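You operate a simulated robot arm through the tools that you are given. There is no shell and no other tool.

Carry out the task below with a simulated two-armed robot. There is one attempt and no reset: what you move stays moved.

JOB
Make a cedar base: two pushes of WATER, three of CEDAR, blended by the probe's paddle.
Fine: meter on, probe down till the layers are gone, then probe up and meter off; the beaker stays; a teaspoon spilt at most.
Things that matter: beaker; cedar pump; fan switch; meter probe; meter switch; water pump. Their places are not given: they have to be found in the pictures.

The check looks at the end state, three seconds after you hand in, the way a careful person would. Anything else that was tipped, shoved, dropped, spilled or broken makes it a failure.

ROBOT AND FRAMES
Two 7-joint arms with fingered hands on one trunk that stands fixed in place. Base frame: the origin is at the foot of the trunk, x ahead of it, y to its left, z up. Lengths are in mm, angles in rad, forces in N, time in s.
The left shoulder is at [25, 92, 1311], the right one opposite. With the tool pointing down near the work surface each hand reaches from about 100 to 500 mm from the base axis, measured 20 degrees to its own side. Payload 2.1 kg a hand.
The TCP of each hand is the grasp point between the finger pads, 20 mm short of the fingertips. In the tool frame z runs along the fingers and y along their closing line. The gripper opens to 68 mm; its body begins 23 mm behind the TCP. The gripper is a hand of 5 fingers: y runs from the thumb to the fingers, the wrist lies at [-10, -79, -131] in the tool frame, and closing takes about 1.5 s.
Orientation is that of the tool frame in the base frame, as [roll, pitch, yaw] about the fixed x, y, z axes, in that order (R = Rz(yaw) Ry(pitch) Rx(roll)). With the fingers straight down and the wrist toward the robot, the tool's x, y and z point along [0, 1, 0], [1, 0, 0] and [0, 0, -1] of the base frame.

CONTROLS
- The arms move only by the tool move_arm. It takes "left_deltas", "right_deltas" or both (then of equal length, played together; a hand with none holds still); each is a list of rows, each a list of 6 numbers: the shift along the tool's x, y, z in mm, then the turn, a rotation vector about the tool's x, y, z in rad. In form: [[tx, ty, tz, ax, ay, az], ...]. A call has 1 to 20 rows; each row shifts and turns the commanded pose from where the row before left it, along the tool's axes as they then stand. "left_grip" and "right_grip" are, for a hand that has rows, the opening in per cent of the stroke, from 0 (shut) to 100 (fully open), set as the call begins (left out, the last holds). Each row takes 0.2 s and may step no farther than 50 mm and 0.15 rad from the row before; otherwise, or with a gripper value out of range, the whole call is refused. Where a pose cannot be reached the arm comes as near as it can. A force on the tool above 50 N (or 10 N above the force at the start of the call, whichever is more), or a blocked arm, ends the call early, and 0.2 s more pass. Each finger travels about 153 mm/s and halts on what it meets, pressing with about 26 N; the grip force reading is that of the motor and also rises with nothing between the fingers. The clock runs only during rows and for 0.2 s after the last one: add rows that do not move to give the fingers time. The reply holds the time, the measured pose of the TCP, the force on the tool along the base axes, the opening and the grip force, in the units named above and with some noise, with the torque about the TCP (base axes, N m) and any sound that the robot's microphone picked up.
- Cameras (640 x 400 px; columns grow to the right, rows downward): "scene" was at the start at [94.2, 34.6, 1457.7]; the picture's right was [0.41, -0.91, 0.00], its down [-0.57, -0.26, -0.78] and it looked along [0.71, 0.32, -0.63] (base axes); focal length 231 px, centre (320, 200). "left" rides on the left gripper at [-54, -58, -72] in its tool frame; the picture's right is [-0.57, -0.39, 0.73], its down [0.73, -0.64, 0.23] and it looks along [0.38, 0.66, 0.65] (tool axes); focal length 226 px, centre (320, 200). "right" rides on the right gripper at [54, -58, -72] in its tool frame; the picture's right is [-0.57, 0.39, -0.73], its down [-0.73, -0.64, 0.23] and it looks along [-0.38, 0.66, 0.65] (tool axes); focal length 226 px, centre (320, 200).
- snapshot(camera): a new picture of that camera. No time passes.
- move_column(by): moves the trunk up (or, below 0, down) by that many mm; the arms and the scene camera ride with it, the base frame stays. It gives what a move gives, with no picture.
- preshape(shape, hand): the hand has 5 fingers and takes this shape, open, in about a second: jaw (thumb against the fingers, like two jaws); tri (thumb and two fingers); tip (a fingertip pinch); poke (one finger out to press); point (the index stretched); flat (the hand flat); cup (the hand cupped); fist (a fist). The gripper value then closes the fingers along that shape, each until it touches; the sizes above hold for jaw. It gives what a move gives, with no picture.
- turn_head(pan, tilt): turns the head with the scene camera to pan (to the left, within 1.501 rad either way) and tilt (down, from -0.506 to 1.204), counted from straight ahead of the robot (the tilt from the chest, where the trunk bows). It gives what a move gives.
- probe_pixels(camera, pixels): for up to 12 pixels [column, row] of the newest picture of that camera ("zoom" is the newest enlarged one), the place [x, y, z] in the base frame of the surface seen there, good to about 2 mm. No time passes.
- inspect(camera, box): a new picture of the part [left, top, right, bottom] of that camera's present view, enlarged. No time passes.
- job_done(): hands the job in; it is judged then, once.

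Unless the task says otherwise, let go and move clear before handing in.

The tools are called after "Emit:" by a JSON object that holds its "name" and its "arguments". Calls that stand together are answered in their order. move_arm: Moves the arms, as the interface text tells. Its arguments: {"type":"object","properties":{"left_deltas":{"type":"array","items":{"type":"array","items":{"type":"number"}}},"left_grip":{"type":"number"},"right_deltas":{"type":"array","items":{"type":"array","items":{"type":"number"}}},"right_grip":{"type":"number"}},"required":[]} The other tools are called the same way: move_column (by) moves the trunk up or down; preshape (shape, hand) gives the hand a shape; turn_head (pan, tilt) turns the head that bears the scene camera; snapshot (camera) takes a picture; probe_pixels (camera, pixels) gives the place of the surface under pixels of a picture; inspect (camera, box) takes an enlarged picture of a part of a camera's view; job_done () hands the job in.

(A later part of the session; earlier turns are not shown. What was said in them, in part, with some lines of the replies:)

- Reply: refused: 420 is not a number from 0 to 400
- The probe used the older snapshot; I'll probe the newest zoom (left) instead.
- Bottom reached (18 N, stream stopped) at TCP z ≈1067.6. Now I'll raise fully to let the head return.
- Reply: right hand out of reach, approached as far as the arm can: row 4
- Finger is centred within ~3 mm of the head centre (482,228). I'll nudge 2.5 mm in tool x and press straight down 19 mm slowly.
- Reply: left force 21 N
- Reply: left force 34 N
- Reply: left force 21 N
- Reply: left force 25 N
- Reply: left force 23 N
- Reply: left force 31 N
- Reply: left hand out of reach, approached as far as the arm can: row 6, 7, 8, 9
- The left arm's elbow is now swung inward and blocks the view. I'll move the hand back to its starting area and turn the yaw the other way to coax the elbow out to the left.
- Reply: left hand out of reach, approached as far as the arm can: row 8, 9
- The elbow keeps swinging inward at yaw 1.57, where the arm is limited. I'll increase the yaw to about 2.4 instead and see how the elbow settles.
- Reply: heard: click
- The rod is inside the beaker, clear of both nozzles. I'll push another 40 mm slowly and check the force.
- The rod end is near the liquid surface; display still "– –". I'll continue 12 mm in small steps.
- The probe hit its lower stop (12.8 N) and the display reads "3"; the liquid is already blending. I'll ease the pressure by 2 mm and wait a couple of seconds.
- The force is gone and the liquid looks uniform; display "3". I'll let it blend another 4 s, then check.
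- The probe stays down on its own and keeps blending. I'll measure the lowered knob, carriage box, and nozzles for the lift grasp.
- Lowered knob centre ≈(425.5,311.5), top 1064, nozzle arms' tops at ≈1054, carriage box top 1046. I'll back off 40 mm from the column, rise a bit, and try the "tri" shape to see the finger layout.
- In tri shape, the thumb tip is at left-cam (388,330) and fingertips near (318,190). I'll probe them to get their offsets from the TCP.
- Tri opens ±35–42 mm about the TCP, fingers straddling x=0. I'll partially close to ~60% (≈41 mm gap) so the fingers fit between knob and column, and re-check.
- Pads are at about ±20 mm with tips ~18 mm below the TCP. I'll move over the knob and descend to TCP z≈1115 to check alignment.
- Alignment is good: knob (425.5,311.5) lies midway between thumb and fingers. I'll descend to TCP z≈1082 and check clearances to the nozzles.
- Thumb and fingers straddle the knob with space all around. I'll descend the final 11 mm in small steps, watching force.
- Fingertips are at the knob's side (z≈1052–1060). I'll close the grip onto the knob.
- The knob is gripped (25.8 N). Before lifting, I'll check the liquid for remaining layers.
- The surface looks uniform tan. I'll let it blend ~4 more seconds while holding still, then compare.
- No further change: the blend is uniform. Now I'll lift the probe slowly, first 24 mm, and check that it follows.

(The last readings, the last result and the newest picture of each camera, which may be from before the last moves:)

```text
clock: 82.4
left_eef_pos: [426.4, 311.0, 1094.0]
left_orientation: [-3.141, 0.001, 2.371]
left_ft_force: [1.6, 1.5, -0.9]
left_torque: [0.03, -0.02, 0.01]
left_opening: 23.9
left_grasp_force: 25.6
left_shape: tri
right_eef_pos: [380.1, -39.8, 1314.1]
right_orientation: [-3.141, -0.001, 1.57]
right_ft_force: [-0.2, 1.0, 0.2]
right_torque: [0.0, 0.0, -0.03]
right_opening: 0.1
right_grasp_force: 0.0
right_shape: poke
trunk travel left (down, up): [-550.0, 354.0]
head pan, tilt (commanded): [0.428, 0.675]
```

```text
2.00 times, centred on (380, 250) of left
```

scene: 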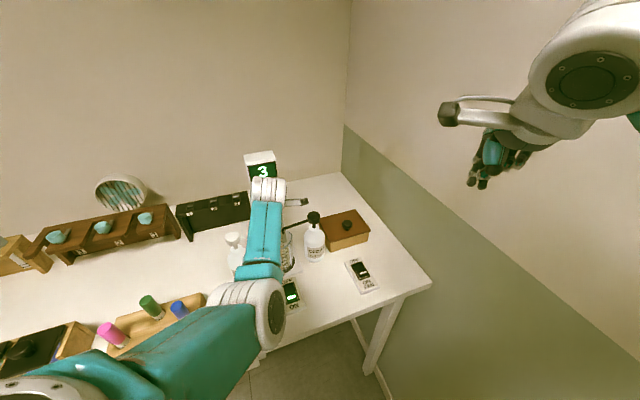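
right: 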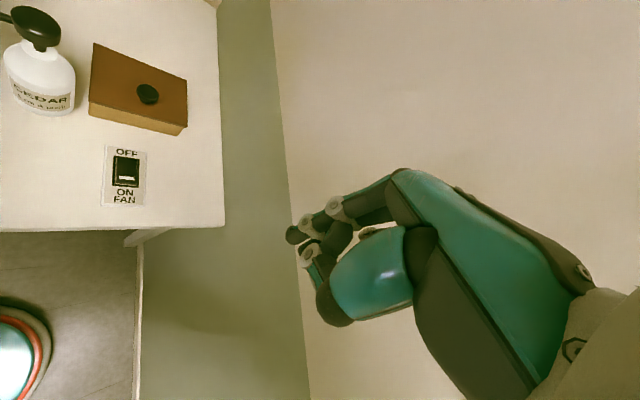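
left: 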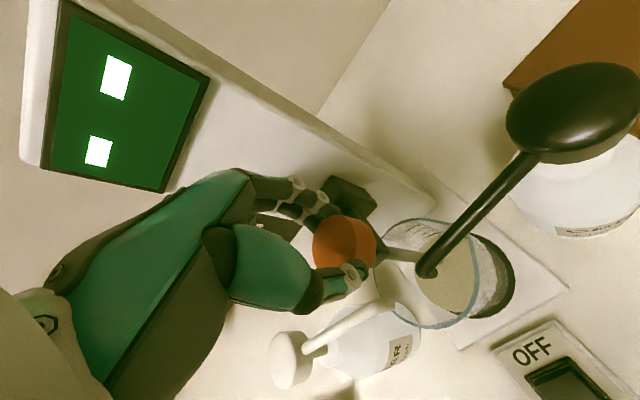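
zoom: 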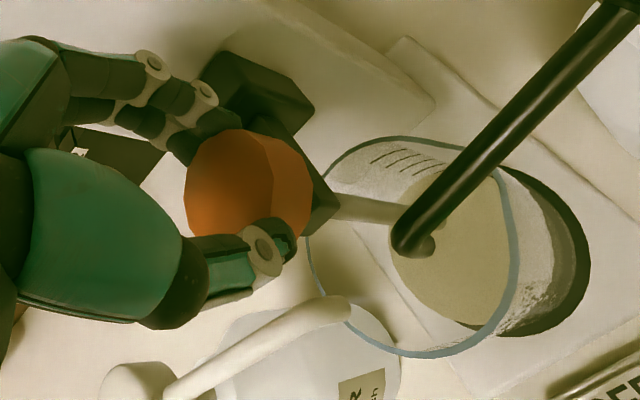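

The knob follows, and the display returned to "– –". I'll keep lifting toward the original height.

Emit:
{"name": "move_arm", "arguments": {"left_deltas": [[0, 0, -8, 0, 0, 0], [0, 0, -8, 0, 0, 0], [0, 0, -8, 0, 0, 0], [0, 0, -8, 0, 0, 0], [0, 0, -8, 0, 0, 0], [0, 0, -8, 0, 0, 0], [0, 0, -8, 0, 0, 0], [0, 0, -8, 0, 0, 0], [0, 0, -8, 0, 0, 0], [0, 0, -4, 0, 0, 0], [0, 0, 0, 0, 0, 0]]}}

Emit:
{"name": "snapshot", "arguments": {"camera": "left"}}

Emit:
{"name": "inspect", "arguments": {"camera": "left", "box": [250, 150, 510, 350]}}

Emit:
{"name": "probe_pixels", "arguments": {"camera": "zoom", "pixels": [[230, 190], [250, 210], [240, 110], [380, 215], [430, 220], [480, 230]]}}

```text
clock: 84.8
left_eef_pos: [427.0, 310.3, 1171.8]
left_orientation: [3.141, 0.0, 2.372]
left_ft_force: [-3.1, -0.9, -1.5]
left_torque: [-0.03, 0.03, -0.01]
left_opening: 23.5
left_grasp_force: 25.3
left_shape: tri
right_eef_pos: [378.7, -41.9, 1313.7]
right_orientation: [-3.14, -0.002, 1.571]
right_ft_force: [-0.1, 0.4, -0.6]
right_torque: [0.01, 0.0, 0.02]
right_opening: 0.3
right_grasp_force: 0.0
right_shape: poke
trunk travel left (down, up): [-550.0, 354.0]
head pan, tilt (commanded): [0.428, 0.675]
```

```text
taken
```

left: 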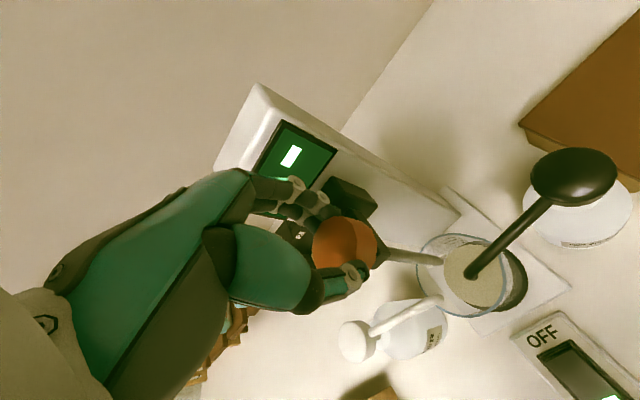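

```text
2.00 times, centred on (380, 250) of left
```

zoom: 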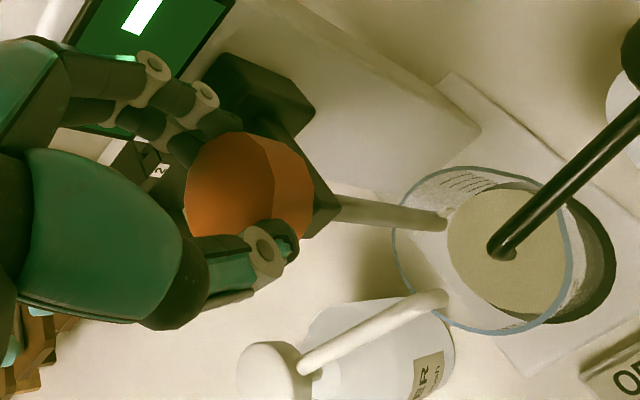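

```text
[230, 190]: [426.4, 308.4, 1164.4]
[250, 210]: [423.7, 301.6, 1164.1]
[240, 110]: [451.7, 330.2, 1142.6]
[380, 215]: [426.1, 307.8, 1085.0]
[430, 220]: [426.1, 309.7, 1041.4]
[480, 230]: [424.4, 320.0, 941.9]
```

Knob top is now ≈1164; the original was ≈1168. I'll lift 4–5 mm more to bring it to its up stop.

Emit:
{"name": "move_arm", "arguments": {"left_deltas": [[0, 0, -2, 0, 0, 0], [0, 0, -2, 0, 0, 0], [0, 0, -1, 0, 0, 0], [0, 0, 0, 0, 0, 0]]}}

Emit:
{"name": "inspect", "arguments": {"camera": "left", "box": [250, 150, 510, 350]}}

Emit:
{"name": "probe_pixels", "arguments": {"camera": "zoom", "pixels": [[230, 190], [250, 210], [240, 110], [240, 180]]}}

```text
clock: 85.8
left_eef_pos: [427.0, 310.2, 1176.5]
left_orientation: [-3.141, -0.001, 2.372]
left_ft_force: [2.5, 1.5, -1.2]
left_torque: [0.0, -0.06, 0.03]
left_opening: 23.5
left_grasp_force: 25.5
left_shape: tri
right_eef_pos: [380.0, -40.9, 1315.2]
right_orientation: [-3.14, 0.0, 1.571]
right_ft_force: [0.1, 0.0, 0.9]
right_torque: [-0.01, -0.01, 0.01]
right_opening: 0.1
right_grasp_force: 0.2
right_shape: poke
trunk travel left (down, up): [-550.0, 354.0]
head pan, tilt (commanded): [0.428, 0.675]
```

```text
2.00 times, centred on (380, 250) of left
```

zoom: 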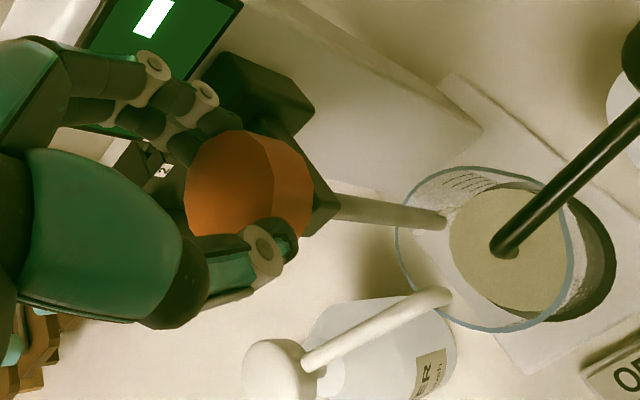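

```text
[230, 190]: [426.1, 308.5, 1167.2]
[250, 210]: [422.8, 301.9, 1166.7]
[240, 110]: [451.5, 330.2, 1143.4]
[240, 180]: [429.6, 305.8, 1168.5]
```

Knob top ≈1167.5, at the original height. I'll nudge 1.5 mm more to see if the stop resists.

Emit:
{"name": "move_arm", "arguments": {"left_deltas": [[0, 0, -1.5, 0, 0, 0], [0, 0, 0, 0, 0, 0]]}}

Emit:
{"name": "inspect", "arguments": {"camera": "left", "box": [250, 150, 510, 350]}}

Emit:
{"name": "probe_pixels", "arguments": {"camera": "zoom", "pixels": [[230, 190], [250, 210], [240, 110], [240, 180]]}}

```text
clock: 86.4
left_eef_pos: [426.1, 309.6, 1176.1]
left_orientation: [3.141, 0.0, 2.371]
left_ft_force: [1.8, 0.0, -1.7]
left_torque: [0.01, -0.01, 0.0]
left_opening: 23.3
left_grasp_force: 26.0
left_shape: tri
right_eef_pos: [379.6, -41.4, 1314.9]
right_orientation: [-3.141, 0.001, 1.571]
right_ft_force: [-0.8, 0.4, 0.0]
right_torque: [0.01, 0.01, 0.0]
right_opening: 0.0
right_grasp_force: 0.1
right_shape: poke
trunk travel left (down, up): [-550.0, 354.0]
head pan, tilt (commanded): [0.428, 0.675]
```

```text
2.00 times, centred on (380, 250) of left
```

zoom: 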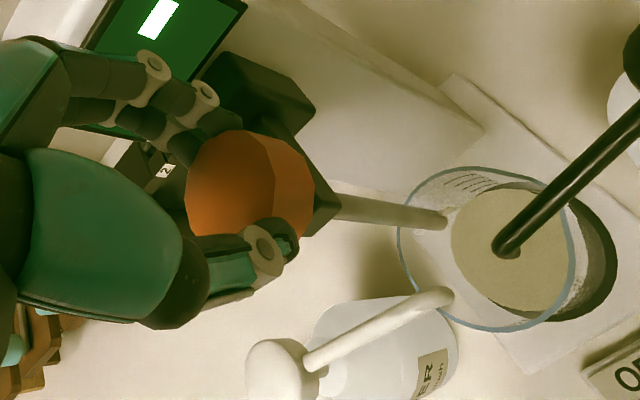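

```text
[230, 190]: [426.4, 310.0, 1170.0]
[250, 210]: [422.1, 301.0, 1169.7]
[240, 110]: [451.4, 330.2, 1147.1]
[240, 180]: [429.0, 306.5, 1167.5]
```

The probe is at its original height (knob top ≈1169). I'll release the knob by opening to 60% and wait.

Emit:
{"name": "move_arm", "arguments": {"left_deltas": [[0, 0, 0, 0, 0, 0], [0, 0, 0, 0, 0, 0], [0, 0, 0, 0, 0, 0], [0, 0, 0, 0, 0, 0]], "left_grip": 60}}

Emit:
{"name": "inspect", "arguments": {"camera": "left", "box": [250, 150, 510, 350]}}

Emit:
{"name": "probe_pixels", "arguments": {"camera": "zoom", "pixels": [[230, 190], [250, 210], [240, 180], [270, 230]]}}

```text
clock: 87.4
left_eef_pos: [426.5, 311.7, 1177.0]
left_orientation: [-3.141, 0.0, 2.372]
left_ft_force: [0.4, 0.6, 0.1]
left_torque: [0.02, 0.01, 0.0]
left_opening: 40.3
left_grasp_force: 0.1
left_shape: tri
right_eef_pos: [381.4, -40.5, 1314.4]
right_orientation: [-3.141, 0.0, 1.572]
right_ft_force: [-0.5, -0.4, 0.1]
right_torque: [0.0, 0.01, -0.01]
right_opening: 0.0
right_grasp_force: 0.0
right_shape: poke
trunk travel left (down, up): [-550.0, 354.0]
head pan, tilt (commanded): [0.428, 0.675]
```

```text
2.00 times, centred on (380, 250) of left
```

zoom: 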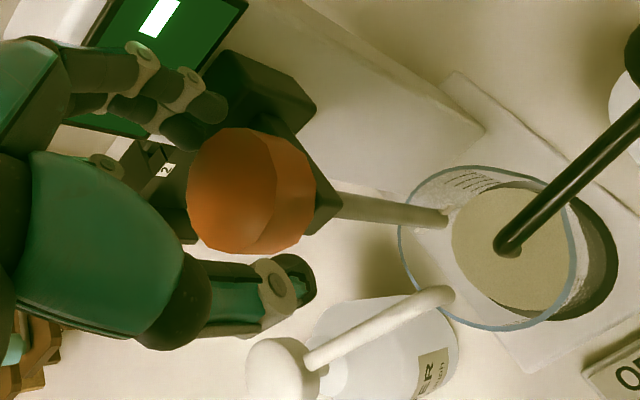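

```text
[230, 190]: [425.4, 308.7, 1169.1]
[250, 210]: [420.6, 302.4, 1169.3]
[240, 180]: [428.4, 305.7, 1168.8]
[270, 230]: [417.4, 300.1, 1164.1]
```

The knob stays up at ≈1169 on its own. I'll raise the hand clear, back away from the column, and reshape to poke for switching off.

Emit:
{"name": "move_arm", "arguments": {"left_deltas": [[0, 0, -15, 0, 0, 0], [0, 0, -20, 0, 0, 0], [0, 0, -20, 0, 0, 0], [0, -30, 0, 0, 0, 0], [0, -30, 0, 0, 0, 0], [0, 0, 0, 0, 0, 0]]}}

Emit:
{"name": "preshape", "arguments": {"hand": "left", "shape": "poke"}}

Emit:
{"name": "snapshot", "arguments": {"camera": "left"}}

Emit:
{"name": "inspect", "arguments": {"camera": "left", "box": [380, 140, 600, 320]}}

```text
clock: 88.8
left_eef_pos: [386.2, 270.1, 1231.6]
left_orientation: [-3.14, -0.001, 2.373]
left_ft_force: [0.1, -0.4, 0.5]
left_torque: [0.0, 0.03, -0.01]
left_opening: 40.6
left_grasp_force: 0.0
left_shape: tri
right_eef_pos: [380.3, -41.0, 1315.1]
right_orientation: [-3.141, 0.0, 1.57]
right_ft_force: [0.6, 0.6, 0.4]
right_torque: [0.01, 0.03, -0.02]
right_opening: 0.0
right_grasp_force: 0.1
right_shape: poke
trunk travel left (down, up): [-550.0, 354.0]
head pan, tilt (commanded): [0.428, 0.675]
```

```text
clock: 89.7
left_eef_pos: [386.5, 270.8, 1231.7]
left_orientation: [3.14, -0.001, 2.37]
left_ft_force: [-0.2, 0.1, 0.0]
left_torque: [-0.02, 0.0, -0.01]
left_opening: 0.1
left_grasp_force: 0.1
left_shape: poke
right_eef_pos: [380.4, -40.8, 1314.9]
right_orientation: [-3.14, -0.001, 1.572]
right_ft_force: [0.5, 0.2, 0.3]
right_torque: [0.0, -0.01, -0.02]
right_opening: 0.0
right_grasp_force: 0.0
right_shape: poke
trunk travel left (down, up): [-550.0, 354.0]
head pan, tilt (commanded): [0.428, 0.675]
```

```text
taken
```

left: 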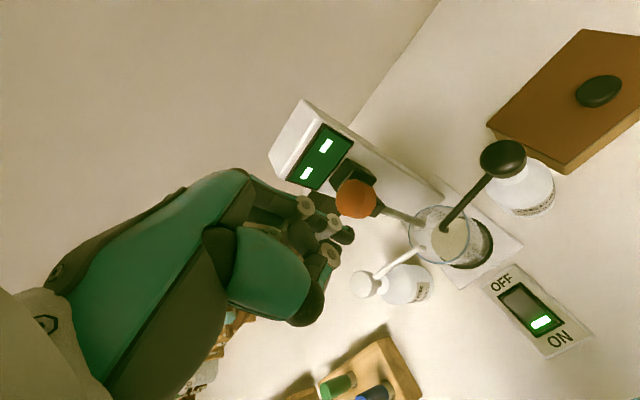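

```text
2.22 times, centred on (490, 230) of left
```

zoom: 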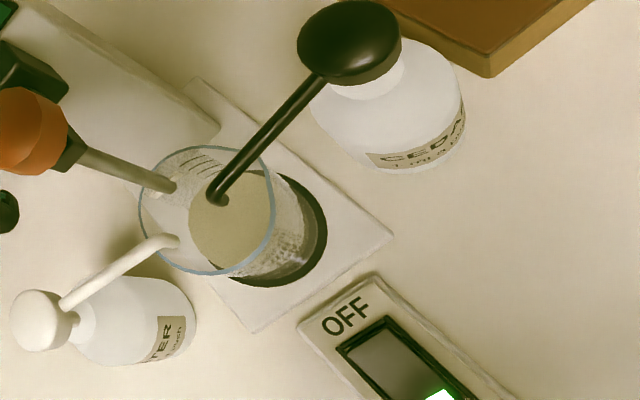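

The probe is up and the display shows "– –". I'll turn to yaw 3.11, shift over the switch's OFF end, and descend to z≈1010 to view the beaker side before switching off.

Emit:
{"name": "move_arm", "arguments": {"left_deltas": [[0, 0, 0, 0, 0, -0.148], [0, 0, 0, 0, 0, -0.148], [0, 0, 0, 0, 0, -0.148], [0, 0, 0, 0, 0, -0.148], [0, 0, 0, 0, 0, -0.148], [16.8, -16.4, 0, 0, 0, 0], [16.8, -16.4, 0, 0, 0, 0], [0, 0, 40, 0, 0, 0], [0, 0, 40, 0, 0, 0], [0, 0, 45, 0, 0, 0], [0, 0, 45, 0, 0, 0], [0, 0, 45, 0, 0, 0], [0, 0, 0, 0, 0, 0], [0, 0, 0, 0, 0, 0]]}}

Emit:
{"name": "snapshot", "arguments": {"camera": "left"}}

Emit:
{"name": "snapshot", "arguments": {"camera": "scene"}}

```text
clock: 92.7
left_eef_pos: [351.1, 238.8, 1018.3]
left_orientation: [3.141, -0.001, 3.111]
left_ft_force: [0.6, 0.6, -0.1]
left_torque: [0.0, -0.02, 0.0]
left_opening: 0.0
left_grasp_force: 0.1
left_shape: poke
right_eef_pos: [378.9, -41.8, 1313.3]
right_orientation: [3.141, 0.001, 1.569]
right_ft_force: [-0.1, -0.8, 0.8]
right_torque: [0.0, -0.01, 0.01]
right_opening: 0.0
right_grasp_force: 0.0
right_shape: poke
trunk travel left (down, up): [-550.0, 354.0]
head pan, tilt (commanded): [0.428, 0.675]
```

```text
taken
```

left: 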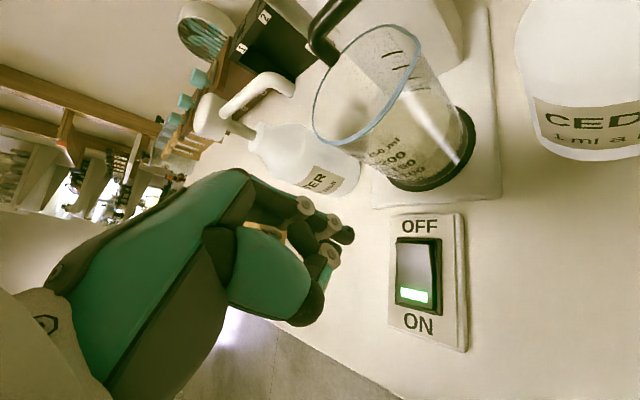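

```text
taken
```

scene: 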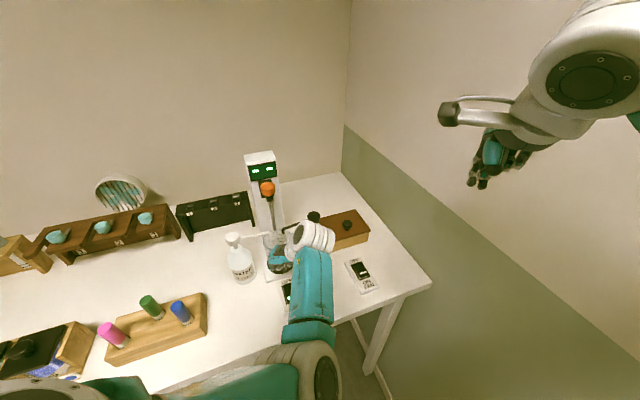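

I'll zoom on the beaker side for leftover layers and on the rocker.

Emit:
{"name": "inspect", "arguments": {"camera": "left", "box": [300, 20, 500, 200]}}

Emit:
{"name": "inspect", "arguments": {"camera": "left", "box": [310, 190, 490, 350]}}

Emit:
{"name": "probe_pixels", "arguments": {"camera": "zoom", "pixels": [[400, 200], [415, 195], [380, 200], [440, 200], [400, 240], [400, 320], [390, 380], [270, 150], [430, 260], [375, 230]]}}

```text
2.22 times, centred on (400, 110) of left
```

zoom: 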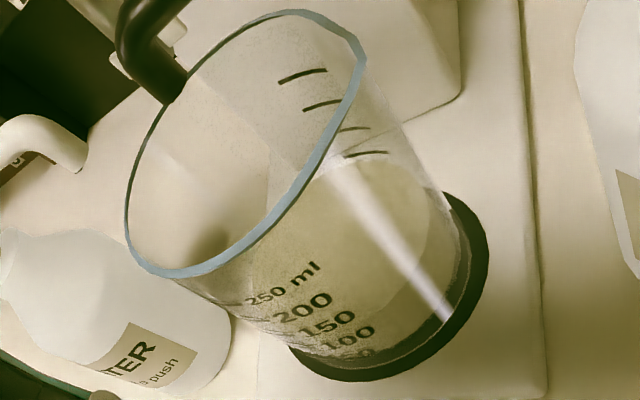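

```text
2.50 times, centred on (400, 270) of left
```

zoom: 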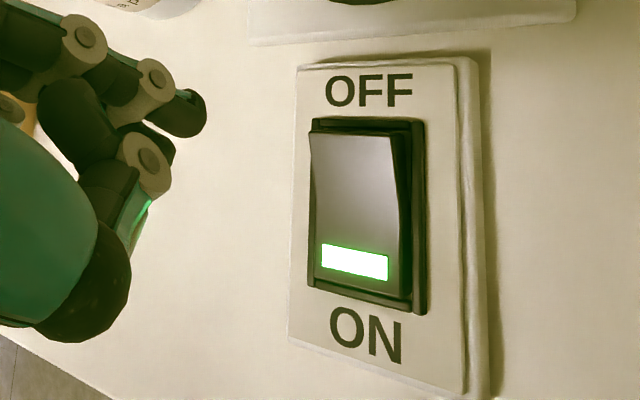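

```text
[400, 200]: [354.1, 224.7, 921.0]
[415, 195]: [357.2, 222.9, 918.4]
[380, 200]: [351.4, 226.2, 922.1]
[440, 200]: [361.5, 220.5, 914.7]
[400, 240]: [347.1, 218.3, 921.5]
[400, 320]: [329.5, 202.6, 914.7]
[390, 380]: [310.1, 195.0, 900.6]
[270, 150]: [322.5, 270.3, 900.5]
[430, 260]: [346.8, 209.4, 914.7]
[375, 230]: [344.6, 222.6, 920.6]
```

The liquid is uniform, no layers. The rocker's OFF end is raised at zoom (355,145); I'll probe that end precisely.

Emit:
{"name": "probe_pixels", "arguments": {"camera": "zoom", "pixels": [[350, 142], [320, 145], [385, 148], [350, 170], [340, 200], [355, 265], [390, 100], [195, 120], [185, 105], [312, 130]]}}

```text
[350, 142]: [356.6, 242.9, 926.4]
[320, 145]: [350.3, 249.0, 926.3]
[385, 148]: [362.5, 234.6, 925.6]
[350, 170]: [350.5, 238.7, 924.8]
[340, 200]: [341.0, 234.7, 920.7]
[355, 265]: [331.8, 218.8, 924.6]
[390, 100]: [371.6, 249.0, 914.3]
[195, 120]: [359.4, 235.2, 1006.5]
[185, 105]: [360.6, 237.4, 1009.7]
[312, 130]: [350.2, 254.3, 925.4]
```

The OFF end is at ≈(355,241,926) and the fingertip at ≈(354,239,998). I'll go down 64 mm, then check.

Emit:
{"name": "move_arm", "arguments": {"left_deltas": [[0, 0, 25, 0, 0, 0], [0, 0, 25, 0, 0, 0], [0, 0.5, 14, 0, 0, 0], [0, 0, 0, 0, 0, 0], [0, 0, 0, 0, 0, 0]]}}

Emit:
{"name": "inspect", "arguments": {"camera": "left", "box": [280, 130, 440, 290]}}

Emit:
{"name": "snapshot", "arguments": {"camera": "left"}}

```text
clock: 93.9
left_eef_pos: [350.4, 239.0, 954.5]
left_orientation: [-3.14, 0.0, 3.112]
left_ft_force: [-0.5, -0.1, 0.4]
left_torque: [0.03, 0.01, -0.01]
left_opening: 0.1
left_grasp_force: 0.1
left_shape: poke
right_eef_pos: [381.2, -41.6, 1313.4]
right_orientation: [3.141, 0.001, 1.57]
right_ft_force: [-0.4, 0.4, 0.2]
right_torque: [-0.02, 0.0, 0.0]
right_opening: 0.1
right_grasp_force: 0.1
right_shape: poke
trunk travel left (down, up): [-550.0, 354.0]
head pan, tilt (commanded): [0.428, 0.675]
```

```text
2.50 times, centred on (360, 210) of left
```

zoom: 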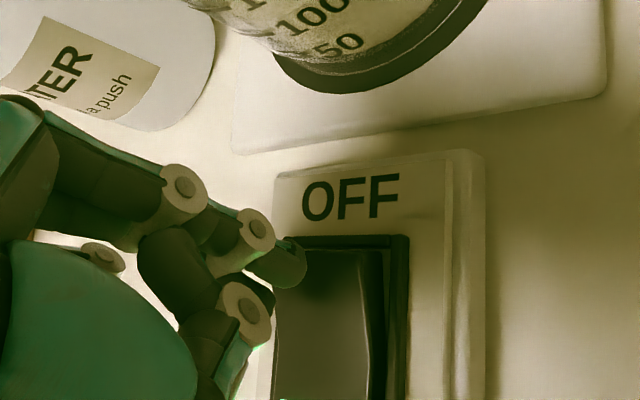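

```text
taken
```

left: 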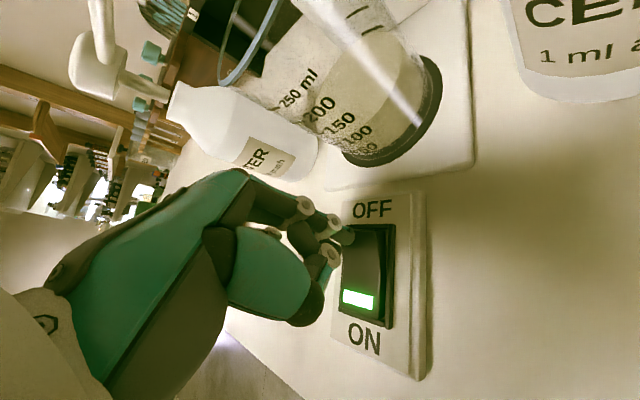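

The tip is ~9 mm above the OFF end and centred. I'll press down until it clicks.

Emit:
{"name": "move_arm", "arguments": {"left_deltas": [[0, 0, 4, 0, 0, 0], [0, 0, 4, 0, 0, 0], [0, 0, 3, 0, 0, 0], [0, 0, 2, 0, 0, 0], [0, 0, 2, 0, 0, 0], [0, 0, 0, 0, 0, 0]]}}

Emit:
{"name": "snapshot", "arguments": {"camera": "left"}}

Emit:
{"name": "snapshot", "arguments": {"camera": "scene"}}

```text
clock: 95.3
left_eef_pos: [350.6, 239.2, 940.6]
left_orientation: [3.138, 0.002, 3.11]
left_ft_force: [9.1, 12.2, 31.3]
left_torque: [0.13, 0.1, -0.1]
left_opening: 0.0
left_grasp_force: 0.1
left_shape: poke
right_eef_pos: [379.2, -40.6, 1315.3]
right_orientation: [-3.141, -0.001, 1.572]
right_ft_force: [-0.3, 0.7, 0.0]
right_torque: [0.05, 0.01, 0.01]
right_opening: 0.0
right_grasp_force: 0.0
right_shape: poke
trunk travel left (down, up): [-550.0, 354.0]
head pan, tilt (commanded): [0.428, 0.675]
heard: click
```

```text
taken
```

left: 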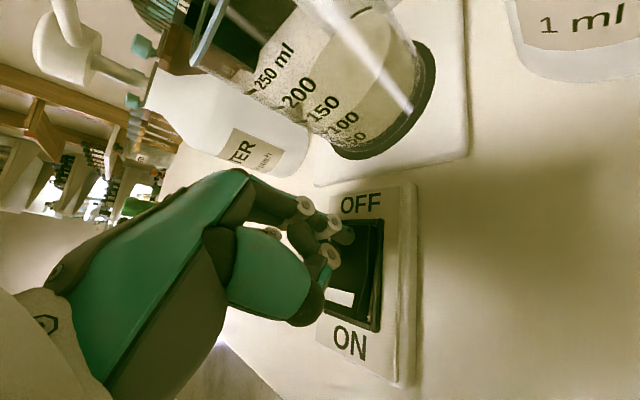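

```text
taken
```

scene: 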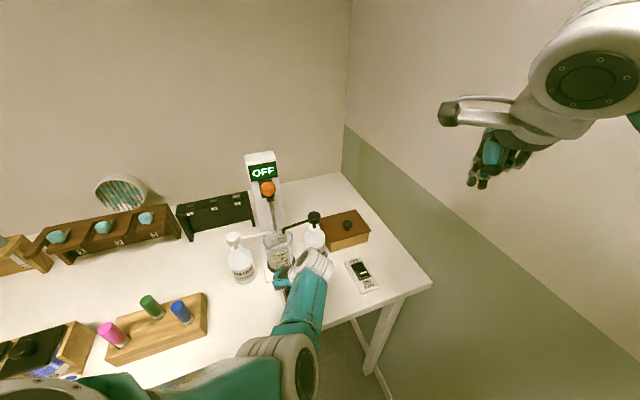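

Click; the display reads OFF and the rocker mark is dark. I'll raise straight up and retreat to a clear spot.

Emit:
{"name": "move_arm", "arguments": {"left_deltas": [[0, 0, -5, 0, 0, 0], [0, 0, -15, 0, 0, 0], [0, 0, -40, 0, 0, 0], [0, 0, -45, 0, 0, 0], [0, 0, -45, 0, 0, 0], [0, 0, -45, 0, 0, 0], [0, 0, -45, 0, 0, 0], [0, 0, -45, 0, 0, 0], [0, 0, 0, 0, 0, 0]]}}

Emit:
{"name": "snapshot", "arguments": {"camera": "left"}}

Emit:
{"name": "snapshot", "arguments": {"camera": "scene"}}

```text
clock: 97.3
left_eef_pos: [349.3, 238.2, 1226.7]
left_orientation: [-3.141, -0.001, 3.112]
left_ft_force: [0.6, 0.9, -0.7]
left_torque: [0.03, -0.01, 0.05]
left_opening: 0.0
left_grasp_force: 0.0
left_shape: poke
right_eef_pos: [380.3, -40.7, 1314.5]
right_orientation: [3.142, -0.001, 1.571]
right_ft_force: [0.3, -0.4, -0.8]
right_torque: [0.0, 0.0, 0.01]
right_opening: 0.0
right_grasp_force: 0.0
right_shape: poke
trunk travel left (down, up): [-550.0, 354.0]
head pan, tilt (commanded): [0.428, 0.675]
heard: click
```

```text
taken
```

left: 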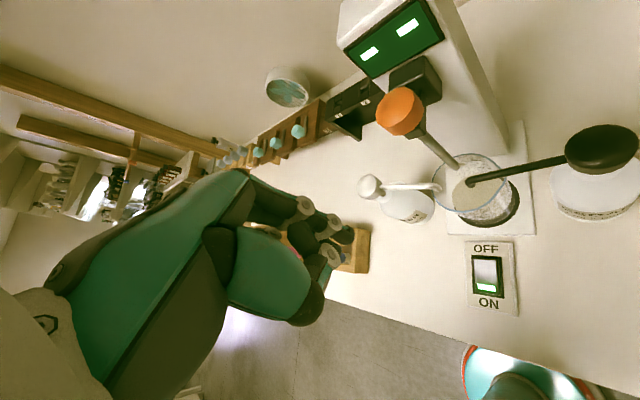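

```text
taken
```

scene: 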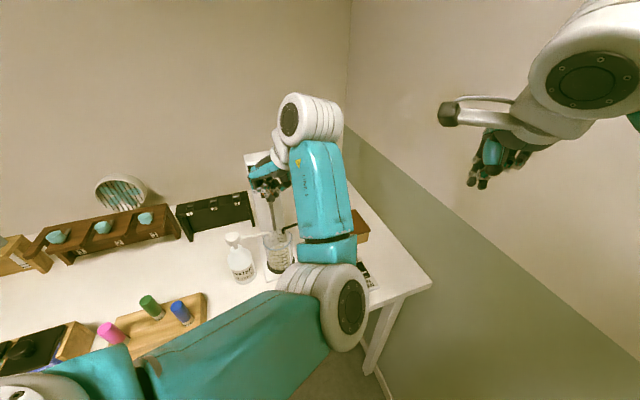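

A second click on retreat: the rocker flipped back ON (mark lit, display "– –"), so my finger had been wedged at the rocker's end. I'll redo it, pressing a little further inward and stopping right at the click. First, back down to just above.

Emit:
{"name": "move_arm", "arguments": {"left_deltas": [[2.9, -2.3, 45, 0, 0, 0], [0, 0, 45, 0, 0, 0], [0, 0, 45, 0, 0, 0], [0, 0, 45, 0, 0, 0], [0, 0, 45, 0, 0, 0], [0, 0, 34, 0, 0, 0], [0, 0, 14, 0, 0, 0], [0, 0, 0, 0, 0, 0], [0, 0, 0, 0, 0, 0]]}}

Emit:
{"name": "snapshot", "arguments": {"camera": "left"}}

Emit:
{"name": "inspect", "arguments": {"camera": "left", "box": [280, 170, 440, 370]}}

Emit:
{"name": "probe_pixels", "arguments": {"camera": "zoom", "pixels": [[240, 165], [300, 170], [290, 140], [260, 200], [280, 200], [280, 235], [275, 115], [220, 165], [225, 155], [310, 140]]}}

```text
clock: 99.3
left_eef_pos: [346.4, 237.0, 953.2]
left_orientation: [3.141, 0.0, 3.112]
left_ft_force: [-0.8, 0.3, 0.3]
left_torque: [0.01, 0.01, 0.01]
left_opening: 0.0
left_grasp_force: 0.1
left_shape: poke
right_eef_pos: [380.5, -39.5, 1314.1]
right_orientation: [3.141, -0.002, 1.57]
right_ft_force: [0.3, 0.6, 0.2]
right_torque: [0.02, -0.04, -0.01]
right_opening: 0.0
right_grasp_force: 0.1
right_shape: poke
trunk travel left (down, up): [-550.0, 354.0]
head pan, tilt (commanded): [0.428, 0.675]
```

```text
taken
```

left: 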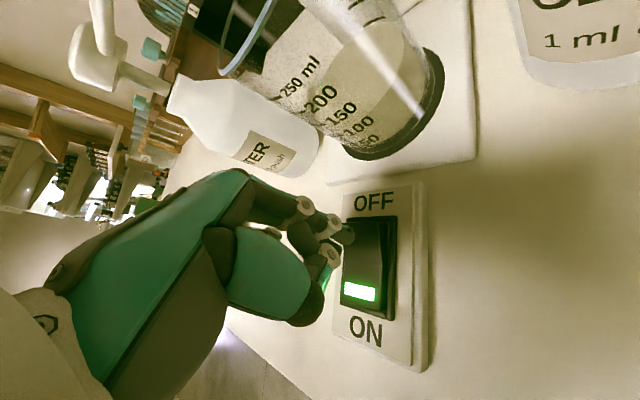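

```text
2.00 times, centred on (360, 270) of left
```

zoom: 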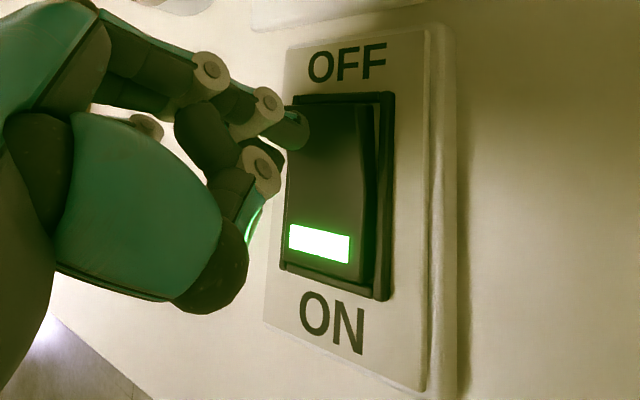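

```text
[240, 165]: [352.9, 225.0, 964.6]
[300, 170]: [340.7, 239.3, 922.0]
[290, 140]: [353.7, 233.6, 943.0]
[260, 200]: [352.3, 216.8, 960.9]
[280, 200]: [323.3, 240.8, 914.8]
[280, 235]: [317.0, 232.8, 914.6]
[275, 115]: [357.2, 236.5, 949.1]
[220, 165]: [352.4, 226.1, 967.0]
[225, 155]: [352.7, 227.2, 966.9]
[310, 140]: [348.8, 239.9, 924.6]
```

The fingertip is now over (350,237), ~9 mm above the rocker. I'll approach and then press in small increments, listening for the click.

Emit:
{"name": "move_arm", "arguments": {"left_deltas": [[0, 0, 4, 0, 0, 0], [0, 0, 3, 0, 0, 0], [0, 0, 1.5, 0, 0, 0], [0, 0, 0, 0, 0, 0]]}}

Emit:
{"name": "move_arm", "arguments": {"left_deltas": [[0, 0, 1, 0, 0, 0], [0, 0, 0, 0, 0, 0]]}}

```text
clock: 100.3
left_eef_pos: [347.5, 235.9, 944.3]
left_orientation: [3.141, 0.0, 3.112]
left_ft_force: [0.1, 0.6, 4.3]
left_torque: [0.03, 0.03, -0.03]
left_opening: 0.2
left_grasp_force: 0.0
left_shape: poke
right_eef_pos: [379.1, -40.6, 1314.5]
right_orientation: [3.141, 0.0, 1.573]
right_ft_force: [0.6, 1.1, -0.7]
right_torque: [-0.05, -0.02, 0.01]
right_opening: 0.0
right_grasp_force: 0.1
right_shape: poke
trunk travel left (down, up): [-550.0, 354.0]
head pan, tilt (commanded): [0.428, 0.675]
```

```text
clock: 100.9
left_eef_pos: [347.3, 235.0, 944.4]
left_orientation: [3.14, 0.002, 3.112]
left_ft_force: [3.2, 2.7, 13.6]
left_torque: [0.05, -0.02, -0.02]
left_opening: 0.1
left_grasp_force: 0.1
left_shape: poke
right_eef_pos: [381.0, -40.9, 1315.0]
right_orientation: [-3.141, 0.001, 1.57]
right_ft_force: [0.1, -0.2, 0.5]
right_torque: [-0.02, -0.04, -0.02]
right_opening: 0.1
right_grasp_force: 0.0
right_shape: poke
trunk travel left (down, up): [-550.0, 354.0]
head pan, tilt (commanded): [0.428, 0.675]
```

Contact at 13.6 N, no click yet. I'll continue with 1 mm steps.

Emit:
{"name": "move_arm", "arguments": {"left_deltas": [[0, 0, 1, 0, 0, 0], [0, 0, 0, 0, 0, 0]]}}

Emit:
{"name": "snapshot", "arguments": {"camera": "left"}}

```text
clock: 101.5
left_eef_pos: [347.7, 236.6, 944.1]
left_orientation: [3.139, 0.004, 3.111]
left_ft_force: [7.5, 7.4, 31.1]
left_torque: [0.14, 0.05, -0.04]
left_opening: 0.0
left_grasp_force: 0.2
left_shape: poke
right_eef_pos: [379.1, -40.7, 1316.3]
right_orientation: [3.141, -0.001, 1.572]
right_ft_force: [-1.2, -0.4, -0.2]
right_torque: [-0.02, -0.01, 0.03]
right_opening: 0.0
right_grasp_force: 0.1
right_shape: poke
trunk travel left (down, up): [-550.0, 354.0]
head pan, tilt (commanded): [0.428, 0.675]
heard: click
```

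```text
taken
```

left: 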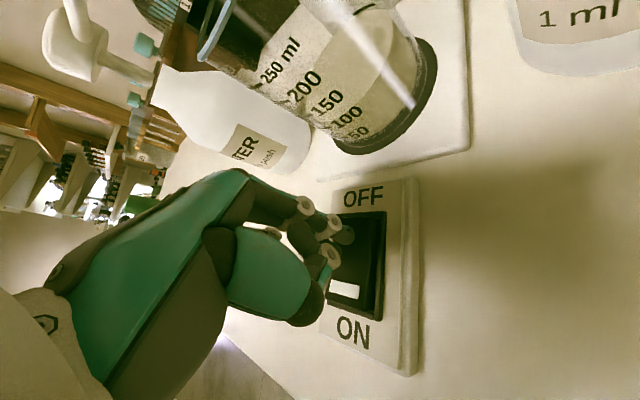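

Click: OFF again (mark dark at (343,292)). Now I'll retreat in tiny steps and watch for any second click.

Emit:
{"name": "move_arm", "arguments": {"left_deltas": [[0, 0, -1, 0, 0, 0], [0, 0, 0, 0, 0, 0]]}}

Emit:
{"name": "inspect", "arguments": {"camera": "left", "box": [280, 170, 440, 370]}}

```text
clock: 102.1
left_eef_pos: [347.5, 234.5, 944.1]
left_orientation: [3.14, 0.001, 3.11]
left_ft_force: [7.1, 9.7, 34.1]
left_torque: [0.14, 0.02, -0.05]
left_opening: 0.0
left_grasp_force: 0.1
left_shape: poke
right_eef_pos: [379.5, -40.2, 1315.0]
right_orientation: [3.141, 0.001, 1.571]
right_ft_force: [-0.4, -0.4, -0.4]
right_torque: [0.01, -0.01, -0.01]
right_opening: 0.2
right_grasp_force: 0.0
right_shape: poke
trunk travel left (down, up): [-550.0, 354.0]
head pan, tilt (commanded): [0.428, 0.675]
```

```text
2.00 times, centred on (360, 270) of left
```

zoom: 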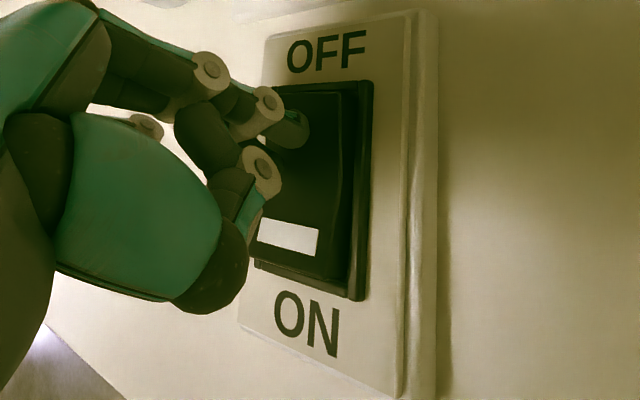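

The rocker is OFF but the finger still presses (34 N). I'll keep easing up slowly.

Emit:
{"name": "move_arm", "arguments": {"left_deltas": [[0, 0, -1, 0, 0, 0], [0, 0, 0, 0, 0, 0]]}}

Emit:
{"name": "move_arm", "arguments": {"left_deltas": [[0, 0, -1, 0, 0, 0], [0, 0, 0, 0, 0, 0]]}}

Emit:
{"name": "inspect", "arguments": {"camera": "left", "box": [280, 170, 440, 370]}}

```text
clock: 102.7
left_eef_pos: [346.0, 234.8, 942.9]
left_orientation: [-3.142, -0.001, 3.111]
left_ft_force: [6.9, 5.6, 22.3]
left_torque: [0.07, -0.05, -0.03]
left_opening: 0.0
left_grasp_force: 0.0
left_shape: poke
right_eef_pos: [380.1, -40.9, 1314.1]
right_orientation: [3.14, -0.001, 1.571]
right_ft_force: [0.4, 0.8, -0.3]
right_torque: [0.01, -0.03, 0.0]
right_opening: 0.0
right_grasp_force: 0.0
right_shape: poke
trunk travel left (down, up): [-550.0, 354.0]
head pan, tilt (commanded): [0.428, 0.675]
```

```text
clock: 103.3
left_eef_pos: [346.7, 235.5, 942.3]
left_orientation: [3.141, -0.002, 3.112]
left_ft_force: [4.5, 1.3, 16.2]
left_torque: [0.01, 0.03, 0.02]
left_opening: 0.0
left_grasp_force: 0.1
left_shape: poke
right_eef_pos: [379.0, -41.4, 1314.6]
right_orientation: [-3.141, -0.001, 1.572]
right_ft_force: [-1.1, 1.0, -0.8]
right_torque: [0.01, 0.01, -0.03]
right_opening: 0.0
right_grasp_force: 0.0
right_shape: poke
trunk travel left (down, up): [-550.0, 354.0]
head pan, tilt (commanded): [0.428, 0.675]
```

```text
2.00 times, centred on (360, 270) of left
```

zoom: 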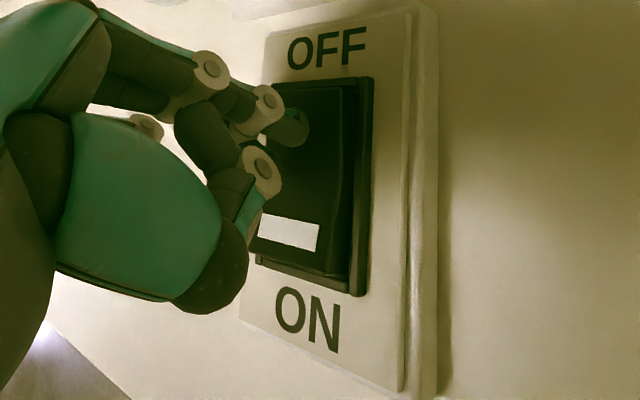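

No second click; force is down to 16 N. Continuing to ease off.

Emit:
{"name": "move_arm", "arguments": {"left_deltas": [[0, 0, -1, 0, 0, 0], [0, 0, 0, 0, 0, 0]]}}

Emit:
{"name": "move_arm", "arguments": {"left_deltas": [[0, 0, -1, 0, 0, 0], [0, 0, 0, 0, 0, 0]]}}

Emit:
{"name": "move_arm", "arguments": {"left_deltas": [[0, 0, -1, 0, 0, 0], [0, 0, 0, 0, 0, 0]]}}

Emit:
{"name": "inspect", "arguments": {"camera": "left", "box": [280, 170, 440, 370]}}

```text
clock: 103.9
left_eef_pos: [345.9, 235.3, 943.9]
left_orientation: [-3.14, -0.002, 3.111]
left_ft_force: [0.9, -0.9, 3.9]
left_torque: [-0.02, 0.02, 0.02]
left_opening: 0.3
left_grasp_force: 0.0
left_shape: poke
right_eef_pos: [380.3, -40.3, 1315.0]
right_orientation: [3.141, 0.0, 1.57]
right_ft_force: [0.7, 1.1, -0.5]
right_torque: [0.02, 0.01, -0.01]
right_opening: 0.0
right_grasp_force: 0.1
right_shape: poke
trunk travel left (down, up): [-550.0, 354.0]
head pan, tilt (commanded): [0.428, 0.675]
```

```text
clock: 104.5
left_eef_pos: [345.9, 235.5, 944.5]
left_orientation: [-3.141, 0.001, 3.111]
left_ft_force: [-0.4, 0.2, 0.7]
left_torque: [0.0, -0.01, -0.01]
left_opening: 0.0
left_grasp_force: 0.1
left_shape: poke
right_eef_pos: [380.4, -40.4, 1314.7]
right_orientation: [-3.141, 0.001, 1.572]
right_ft_force: [0.0, 0.0, 0.5]
right_torque: [-0.03, 0.0, 0.0]
right_opening: 0.0
right_grasp_force: 0.1
right_shape: poke
trunk travel left (down, up): [-550.0, 354.0]
head pan, tilt (commanded): [0.428, 0.675]
```

```text
clock: 105.1
left_eef_pos: [348.1, 235.6, 945.8]
left_orientation: [-3.141, -0.001, 3.112]
left_ft_force: [-0.1, 1.0, 0.7]
left_torque: [-0.01, 0.02, 0.01]
left_opening: 0.0
left_grasp_force: 0.1
left_shape: poke
right_eef_pos: [380.8, -40.2, 1314.2]
right_orientation: [3.14, 0.0, 1.571]
right_ft_force: [0.3, 0.1, 0.2]
right_torque: [0.0, 0.01, 0.03]
right_opening: 0.1
right_grasp_force: 0.0
right_shape: poke
trunk travel left (down, up): [-550.0, 354.0]
head pan, tilt (commanded): [0.428, 0.675]
```

```text
2.00 times, centred on (360, 270) of left
```

zoom: 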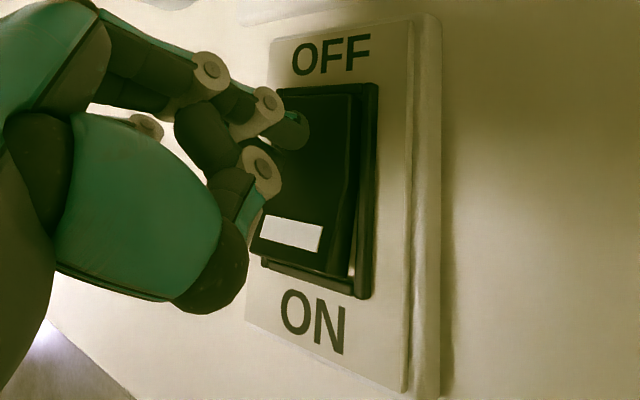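

Contact is released and the rocker remains OFF (ON end raised). I'll rise slowly, then check.

Emit:
{"name": "move_arm", "arguments": {"left_deltas": [[0, 0, -1, 0, 0, 0], [0, 0, -1, 0, 0, 0], [0, 0, -2, 0, 0, 0], [0, 0, -3, 0, 0, 0], [0, 0, -4, 0, 0, 0], [0, 0, -5, 0, 0, 0], [0, 0, -8, 0, 0, 0], [0, 0, -10, 0, 0, 0], [0, 0, 0, 0, 0, 0]]}}

Emit:
{"name": "snapshot", "arguments": {"camera": "left"}}

Emit:
{"name": "snapshot", "arguments": {"camera": "scene"}}

```text
clock: 107.1
left_eef_pos: [348.0, 235.5, 978.6]
left_orientation: [3.14, 0.001, 3.112]
left_ft_force: [-0.1, 0.8, -0.4]
left_torque: [-0.02, -0.05, 0.01]
left_opening: 0.1
left_grasp_force: 0.1
left_shape: poke
right_eef_pos: [380.2, -41.0, 1314.0]
right_orientation: [-3.141, -0.001, 1.572]
right_ft_force: [1.0, 0.0, 0.2]
right_torque: [-0.03, 0.01, 0.03]
right_opening: 0.0
right_grasp_force: 0.0
right_shape: poke
trunk travel left (down, up): [-550.0, 354.0]
head pan, tilt (commanded): [0.428, 0.675]
```

```text
taken
```

left: 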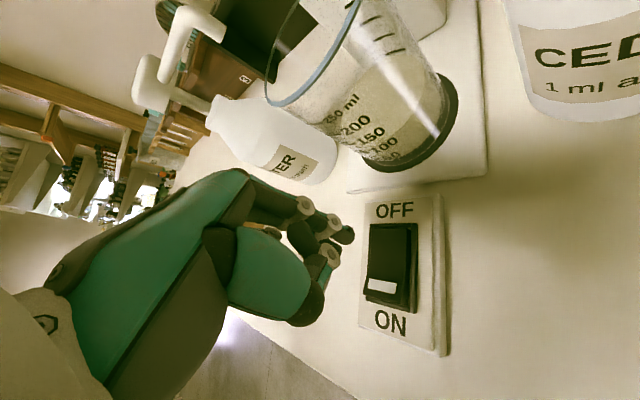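

```text
taken
```

scene: 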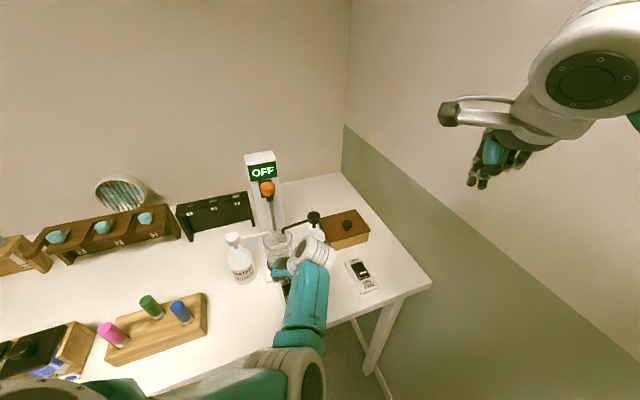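

The meter is OFF and stays OFF. I'll raise the hand and pull it back toward the robot to clear the scene for a final check.

Emit:
{"name": "move_arm", "arguments": {"left_deltas": [[0, 0, -40, 0, 0, 0], [0, 0, -45, 0, 0, 0], [0, 0, -45, 0, 0, 0], [0, 0, -45, 0, 0, 0], [0, 0, -45, 0, 0, 0], [0, 0, -45, 0, 0, 0], [20, 25, 0, 0, 0, 0], [20, 25, 0, 0, 0, 0], [20, 25, 0, 0, 0, 0], [0, 0, 0, 0, 0, 0]]}}

Emit:
{"name": "snapshot", "arguments": {"camera": "scene"}}

Emit:
{"name": "snapshot", "arguments": {"camera": "left"}}

```text
clock: 109.3
left_eef_pos: [286.6, 311.7, 1243.6]
left_orientation: [-3.141, 0.001, 3.112]
left_ft_force: [-0.7, 0.3, 1.0]
left_torque: [-0.01, -0.03, -0.01]
left_opening: 0.2
left_grasp_force: 0.2
left_shape: poke
right_eef_pos: [380.2, -40.5, 1313.9]
right_orientation: [3.14, 0.0, 1.569]
right_ft_force: [-0.9, 0.0, 0.5]
right_torque: [0.03, 0.0, 0.0]
right_opening: 0.1
right_grasp_force: 0.1
right_shape: poke
trunk travel left (down, up): [-550.0, 354.0]
head pan, tilt (commanded): [0.428, 0.675]
```

```text
taken
```

scene: 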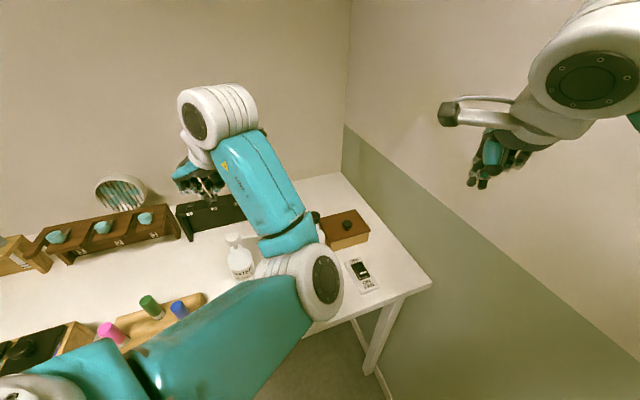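

```text
taken
```

left: 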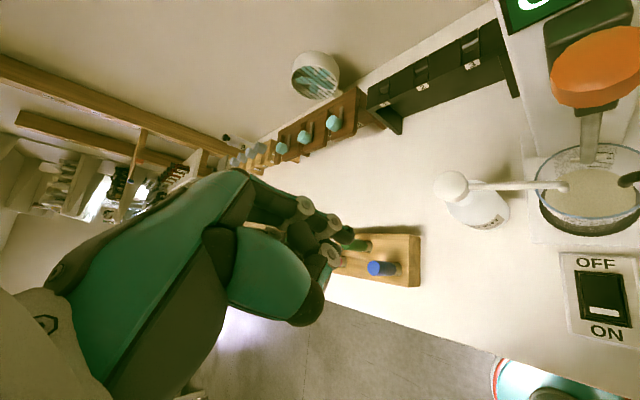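

The arm blocks the scene view. I'll raise a bit and turn the hand back (as before, the elbow goes up-left) so I can inspect the whole setup.

Emit:
{"name": "move_arm", "arguments": {"left_deltas": [[0, 0, -25, 0, 0, 0], [0, 0, -25, 0, 0, 0], [0, 0, 0, 0, 0, 0.14], [0, 0, 0, 0, 0, 0.14], [0, 0, 0, 0, 0, 0.14], [0, 0, 0, 0, 0, 0.14], [0, 0, 0, 0, 0, 0.14], [0, 0, 0, 0, 0, 0.14], [0, 0, 0, 0, 0, 0.14], [0, 0, 0, 0, 0, 0.14], [0, 0, 0, 0, 0, 0.14], [0, 0, 0, 0, 0, 0.14], [0, 0, 0, 0, 0, 0.14], [0, 0, 0, 0, 0, 0.14], [0, 0, 0, 0, 0, 0.14], [0, 0, 0, 0, 0, 0.14], [0, 0, 0, 0, 0, 0.14], [0, 0, 0, 0, 0, 0.14], [0, 0, 0, 0, 0, 0]]}}

Emit:
{"name": "snapshot", "arguments": {"camera": "scene"}}

Emit:
{"name": "inspect", "arguments": {"camera": "scene", "box": [210, 140, 390, 320]}}

```text
clock: 113.3
left_eef_pos: [289.7, 310.9, 1294.8]
left_orientation: [3.141, 0.0, 0.871]
left_ft_force: [0.1, -0.5, -0.2]
left_torque: [0.01, -0.02, 0.01]
left_opening: 0.0
left_grasp_force: 0.0
left_shape: poke
right_eef_pos: [380.0, -39.8, 1314.7]
right_orientation: [-3.141, 0.0, 1.572]
right_ft_force: [0.0, -0.4, -0.9]
right_torque: [-0.01, 0.01, 0.02]
right_opening: 0.2
right_grasp_force: 0.1
right_shape: poke
trunk travel left (down, up): [-550.0, 354.0]
head pan, tilt (commanded): [0.428, 0.675]
```

```text
taken
```

scene: 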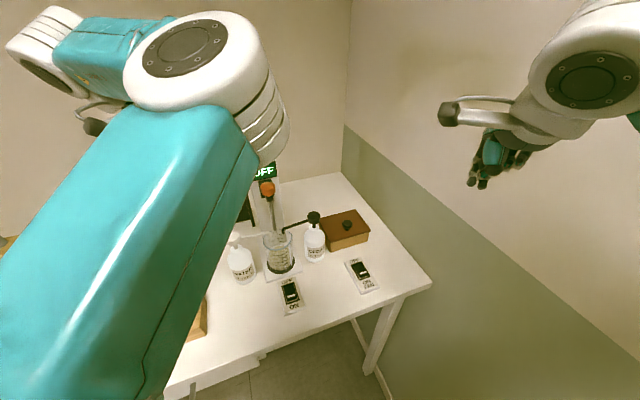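

```text
2.22 times, centred on (300, 230) of scene
```

zoom: 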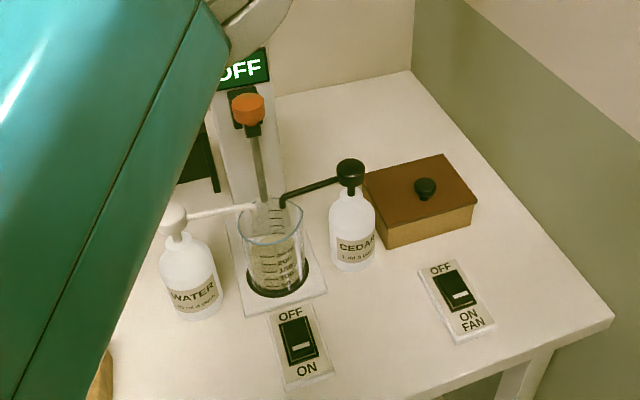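

The scene is clear: display OFF, probe up, both switches OFF. I'll zoom in on beaker, switches and check positions versus the start.

Emit:
{"name": "inspect", "arguments": {"camera": "scene", "box": [225, 200, 335, 290]}}

Emit:
{"name": "probe_pixels", "arguments": {"camera": "zoom", "pixels": [[109, 160], [275, 155], [472, 65], [338, 140], [320, 240], [375, 155], [316, 222], [290, 125], [340, 260]]}}

Emit:
{"name": "inspect", "arguments": {"camera": "scene", "box": [265, 250, 385, 320]}}

Emit:
{"name": "inspect", "arguments": {"camera": "scene", "box": [235, 145, 305, 225]}}

Emit:
{"name": "probe_pixels", "arguments": {"camera": "zoom", "pixels": [[310, 200], [320, 275], [310, 185]]}}

```text
4.44 times, centred on (280, 245) of scene
```

zoom: 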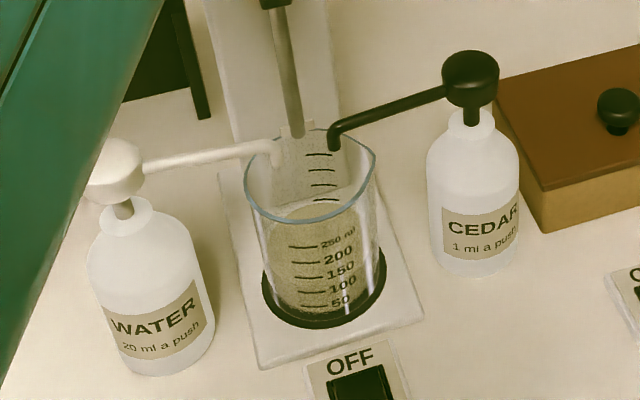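

```text
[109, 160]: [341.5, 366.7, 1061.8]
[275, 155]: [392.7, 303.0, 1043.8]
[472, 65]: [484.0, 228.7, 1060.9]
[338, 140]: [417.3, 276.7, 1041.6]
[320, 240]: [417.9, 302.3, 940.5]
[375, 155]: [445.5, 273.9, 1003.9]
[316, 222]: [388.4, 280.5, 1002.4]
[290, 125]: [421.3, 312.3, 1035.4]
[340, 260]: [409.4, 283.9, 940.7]
```

```text
5.33 times, centred on (325, 285) of scene
```

zoom: 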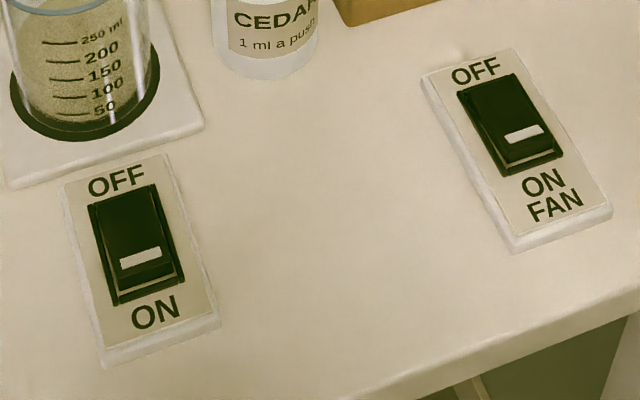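

```text
5.00 times, centred on (270, 185) of scene
```

zoom: 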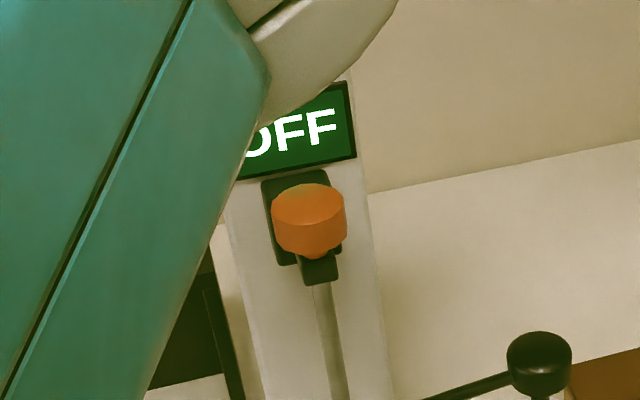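

```text
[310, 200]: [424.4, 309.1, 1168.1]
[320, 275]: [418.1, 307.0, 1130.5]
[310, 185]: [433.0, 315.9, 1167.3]
```

Everything checks out: the liquid is uniform, the beaker, pumps and knob (top ≈1168) match their starting positions, the meter and fan switches are OFF, there are no spills, and the hands are clear. I'm handing in.

Emit:
{"name": "job_done", "arguments": {}}

```text
The job is handed in.
```

The cedar base is made and handed in. It got two full pushes of WATER and three of CEDAR, blended until the layers were gone. I don't have the check's verdict.

- **Beaker:** it did not move, the liquid is a uniform tan, and I saw no spills.
- **Probe and meter:** the probe is back up at its original height, and the meter display reads OFF.
- **Everything else:** the pumps are back at their starting positions and the fan switch was never touched. Both hands are clear of the setup.

Switching the meter off took two tries. The first time, the switch flipped back ON as my finger withdrew. I pressed it again and backed off slowly, and it has stayed OFF. The probe was already up and out of the liquid by then.
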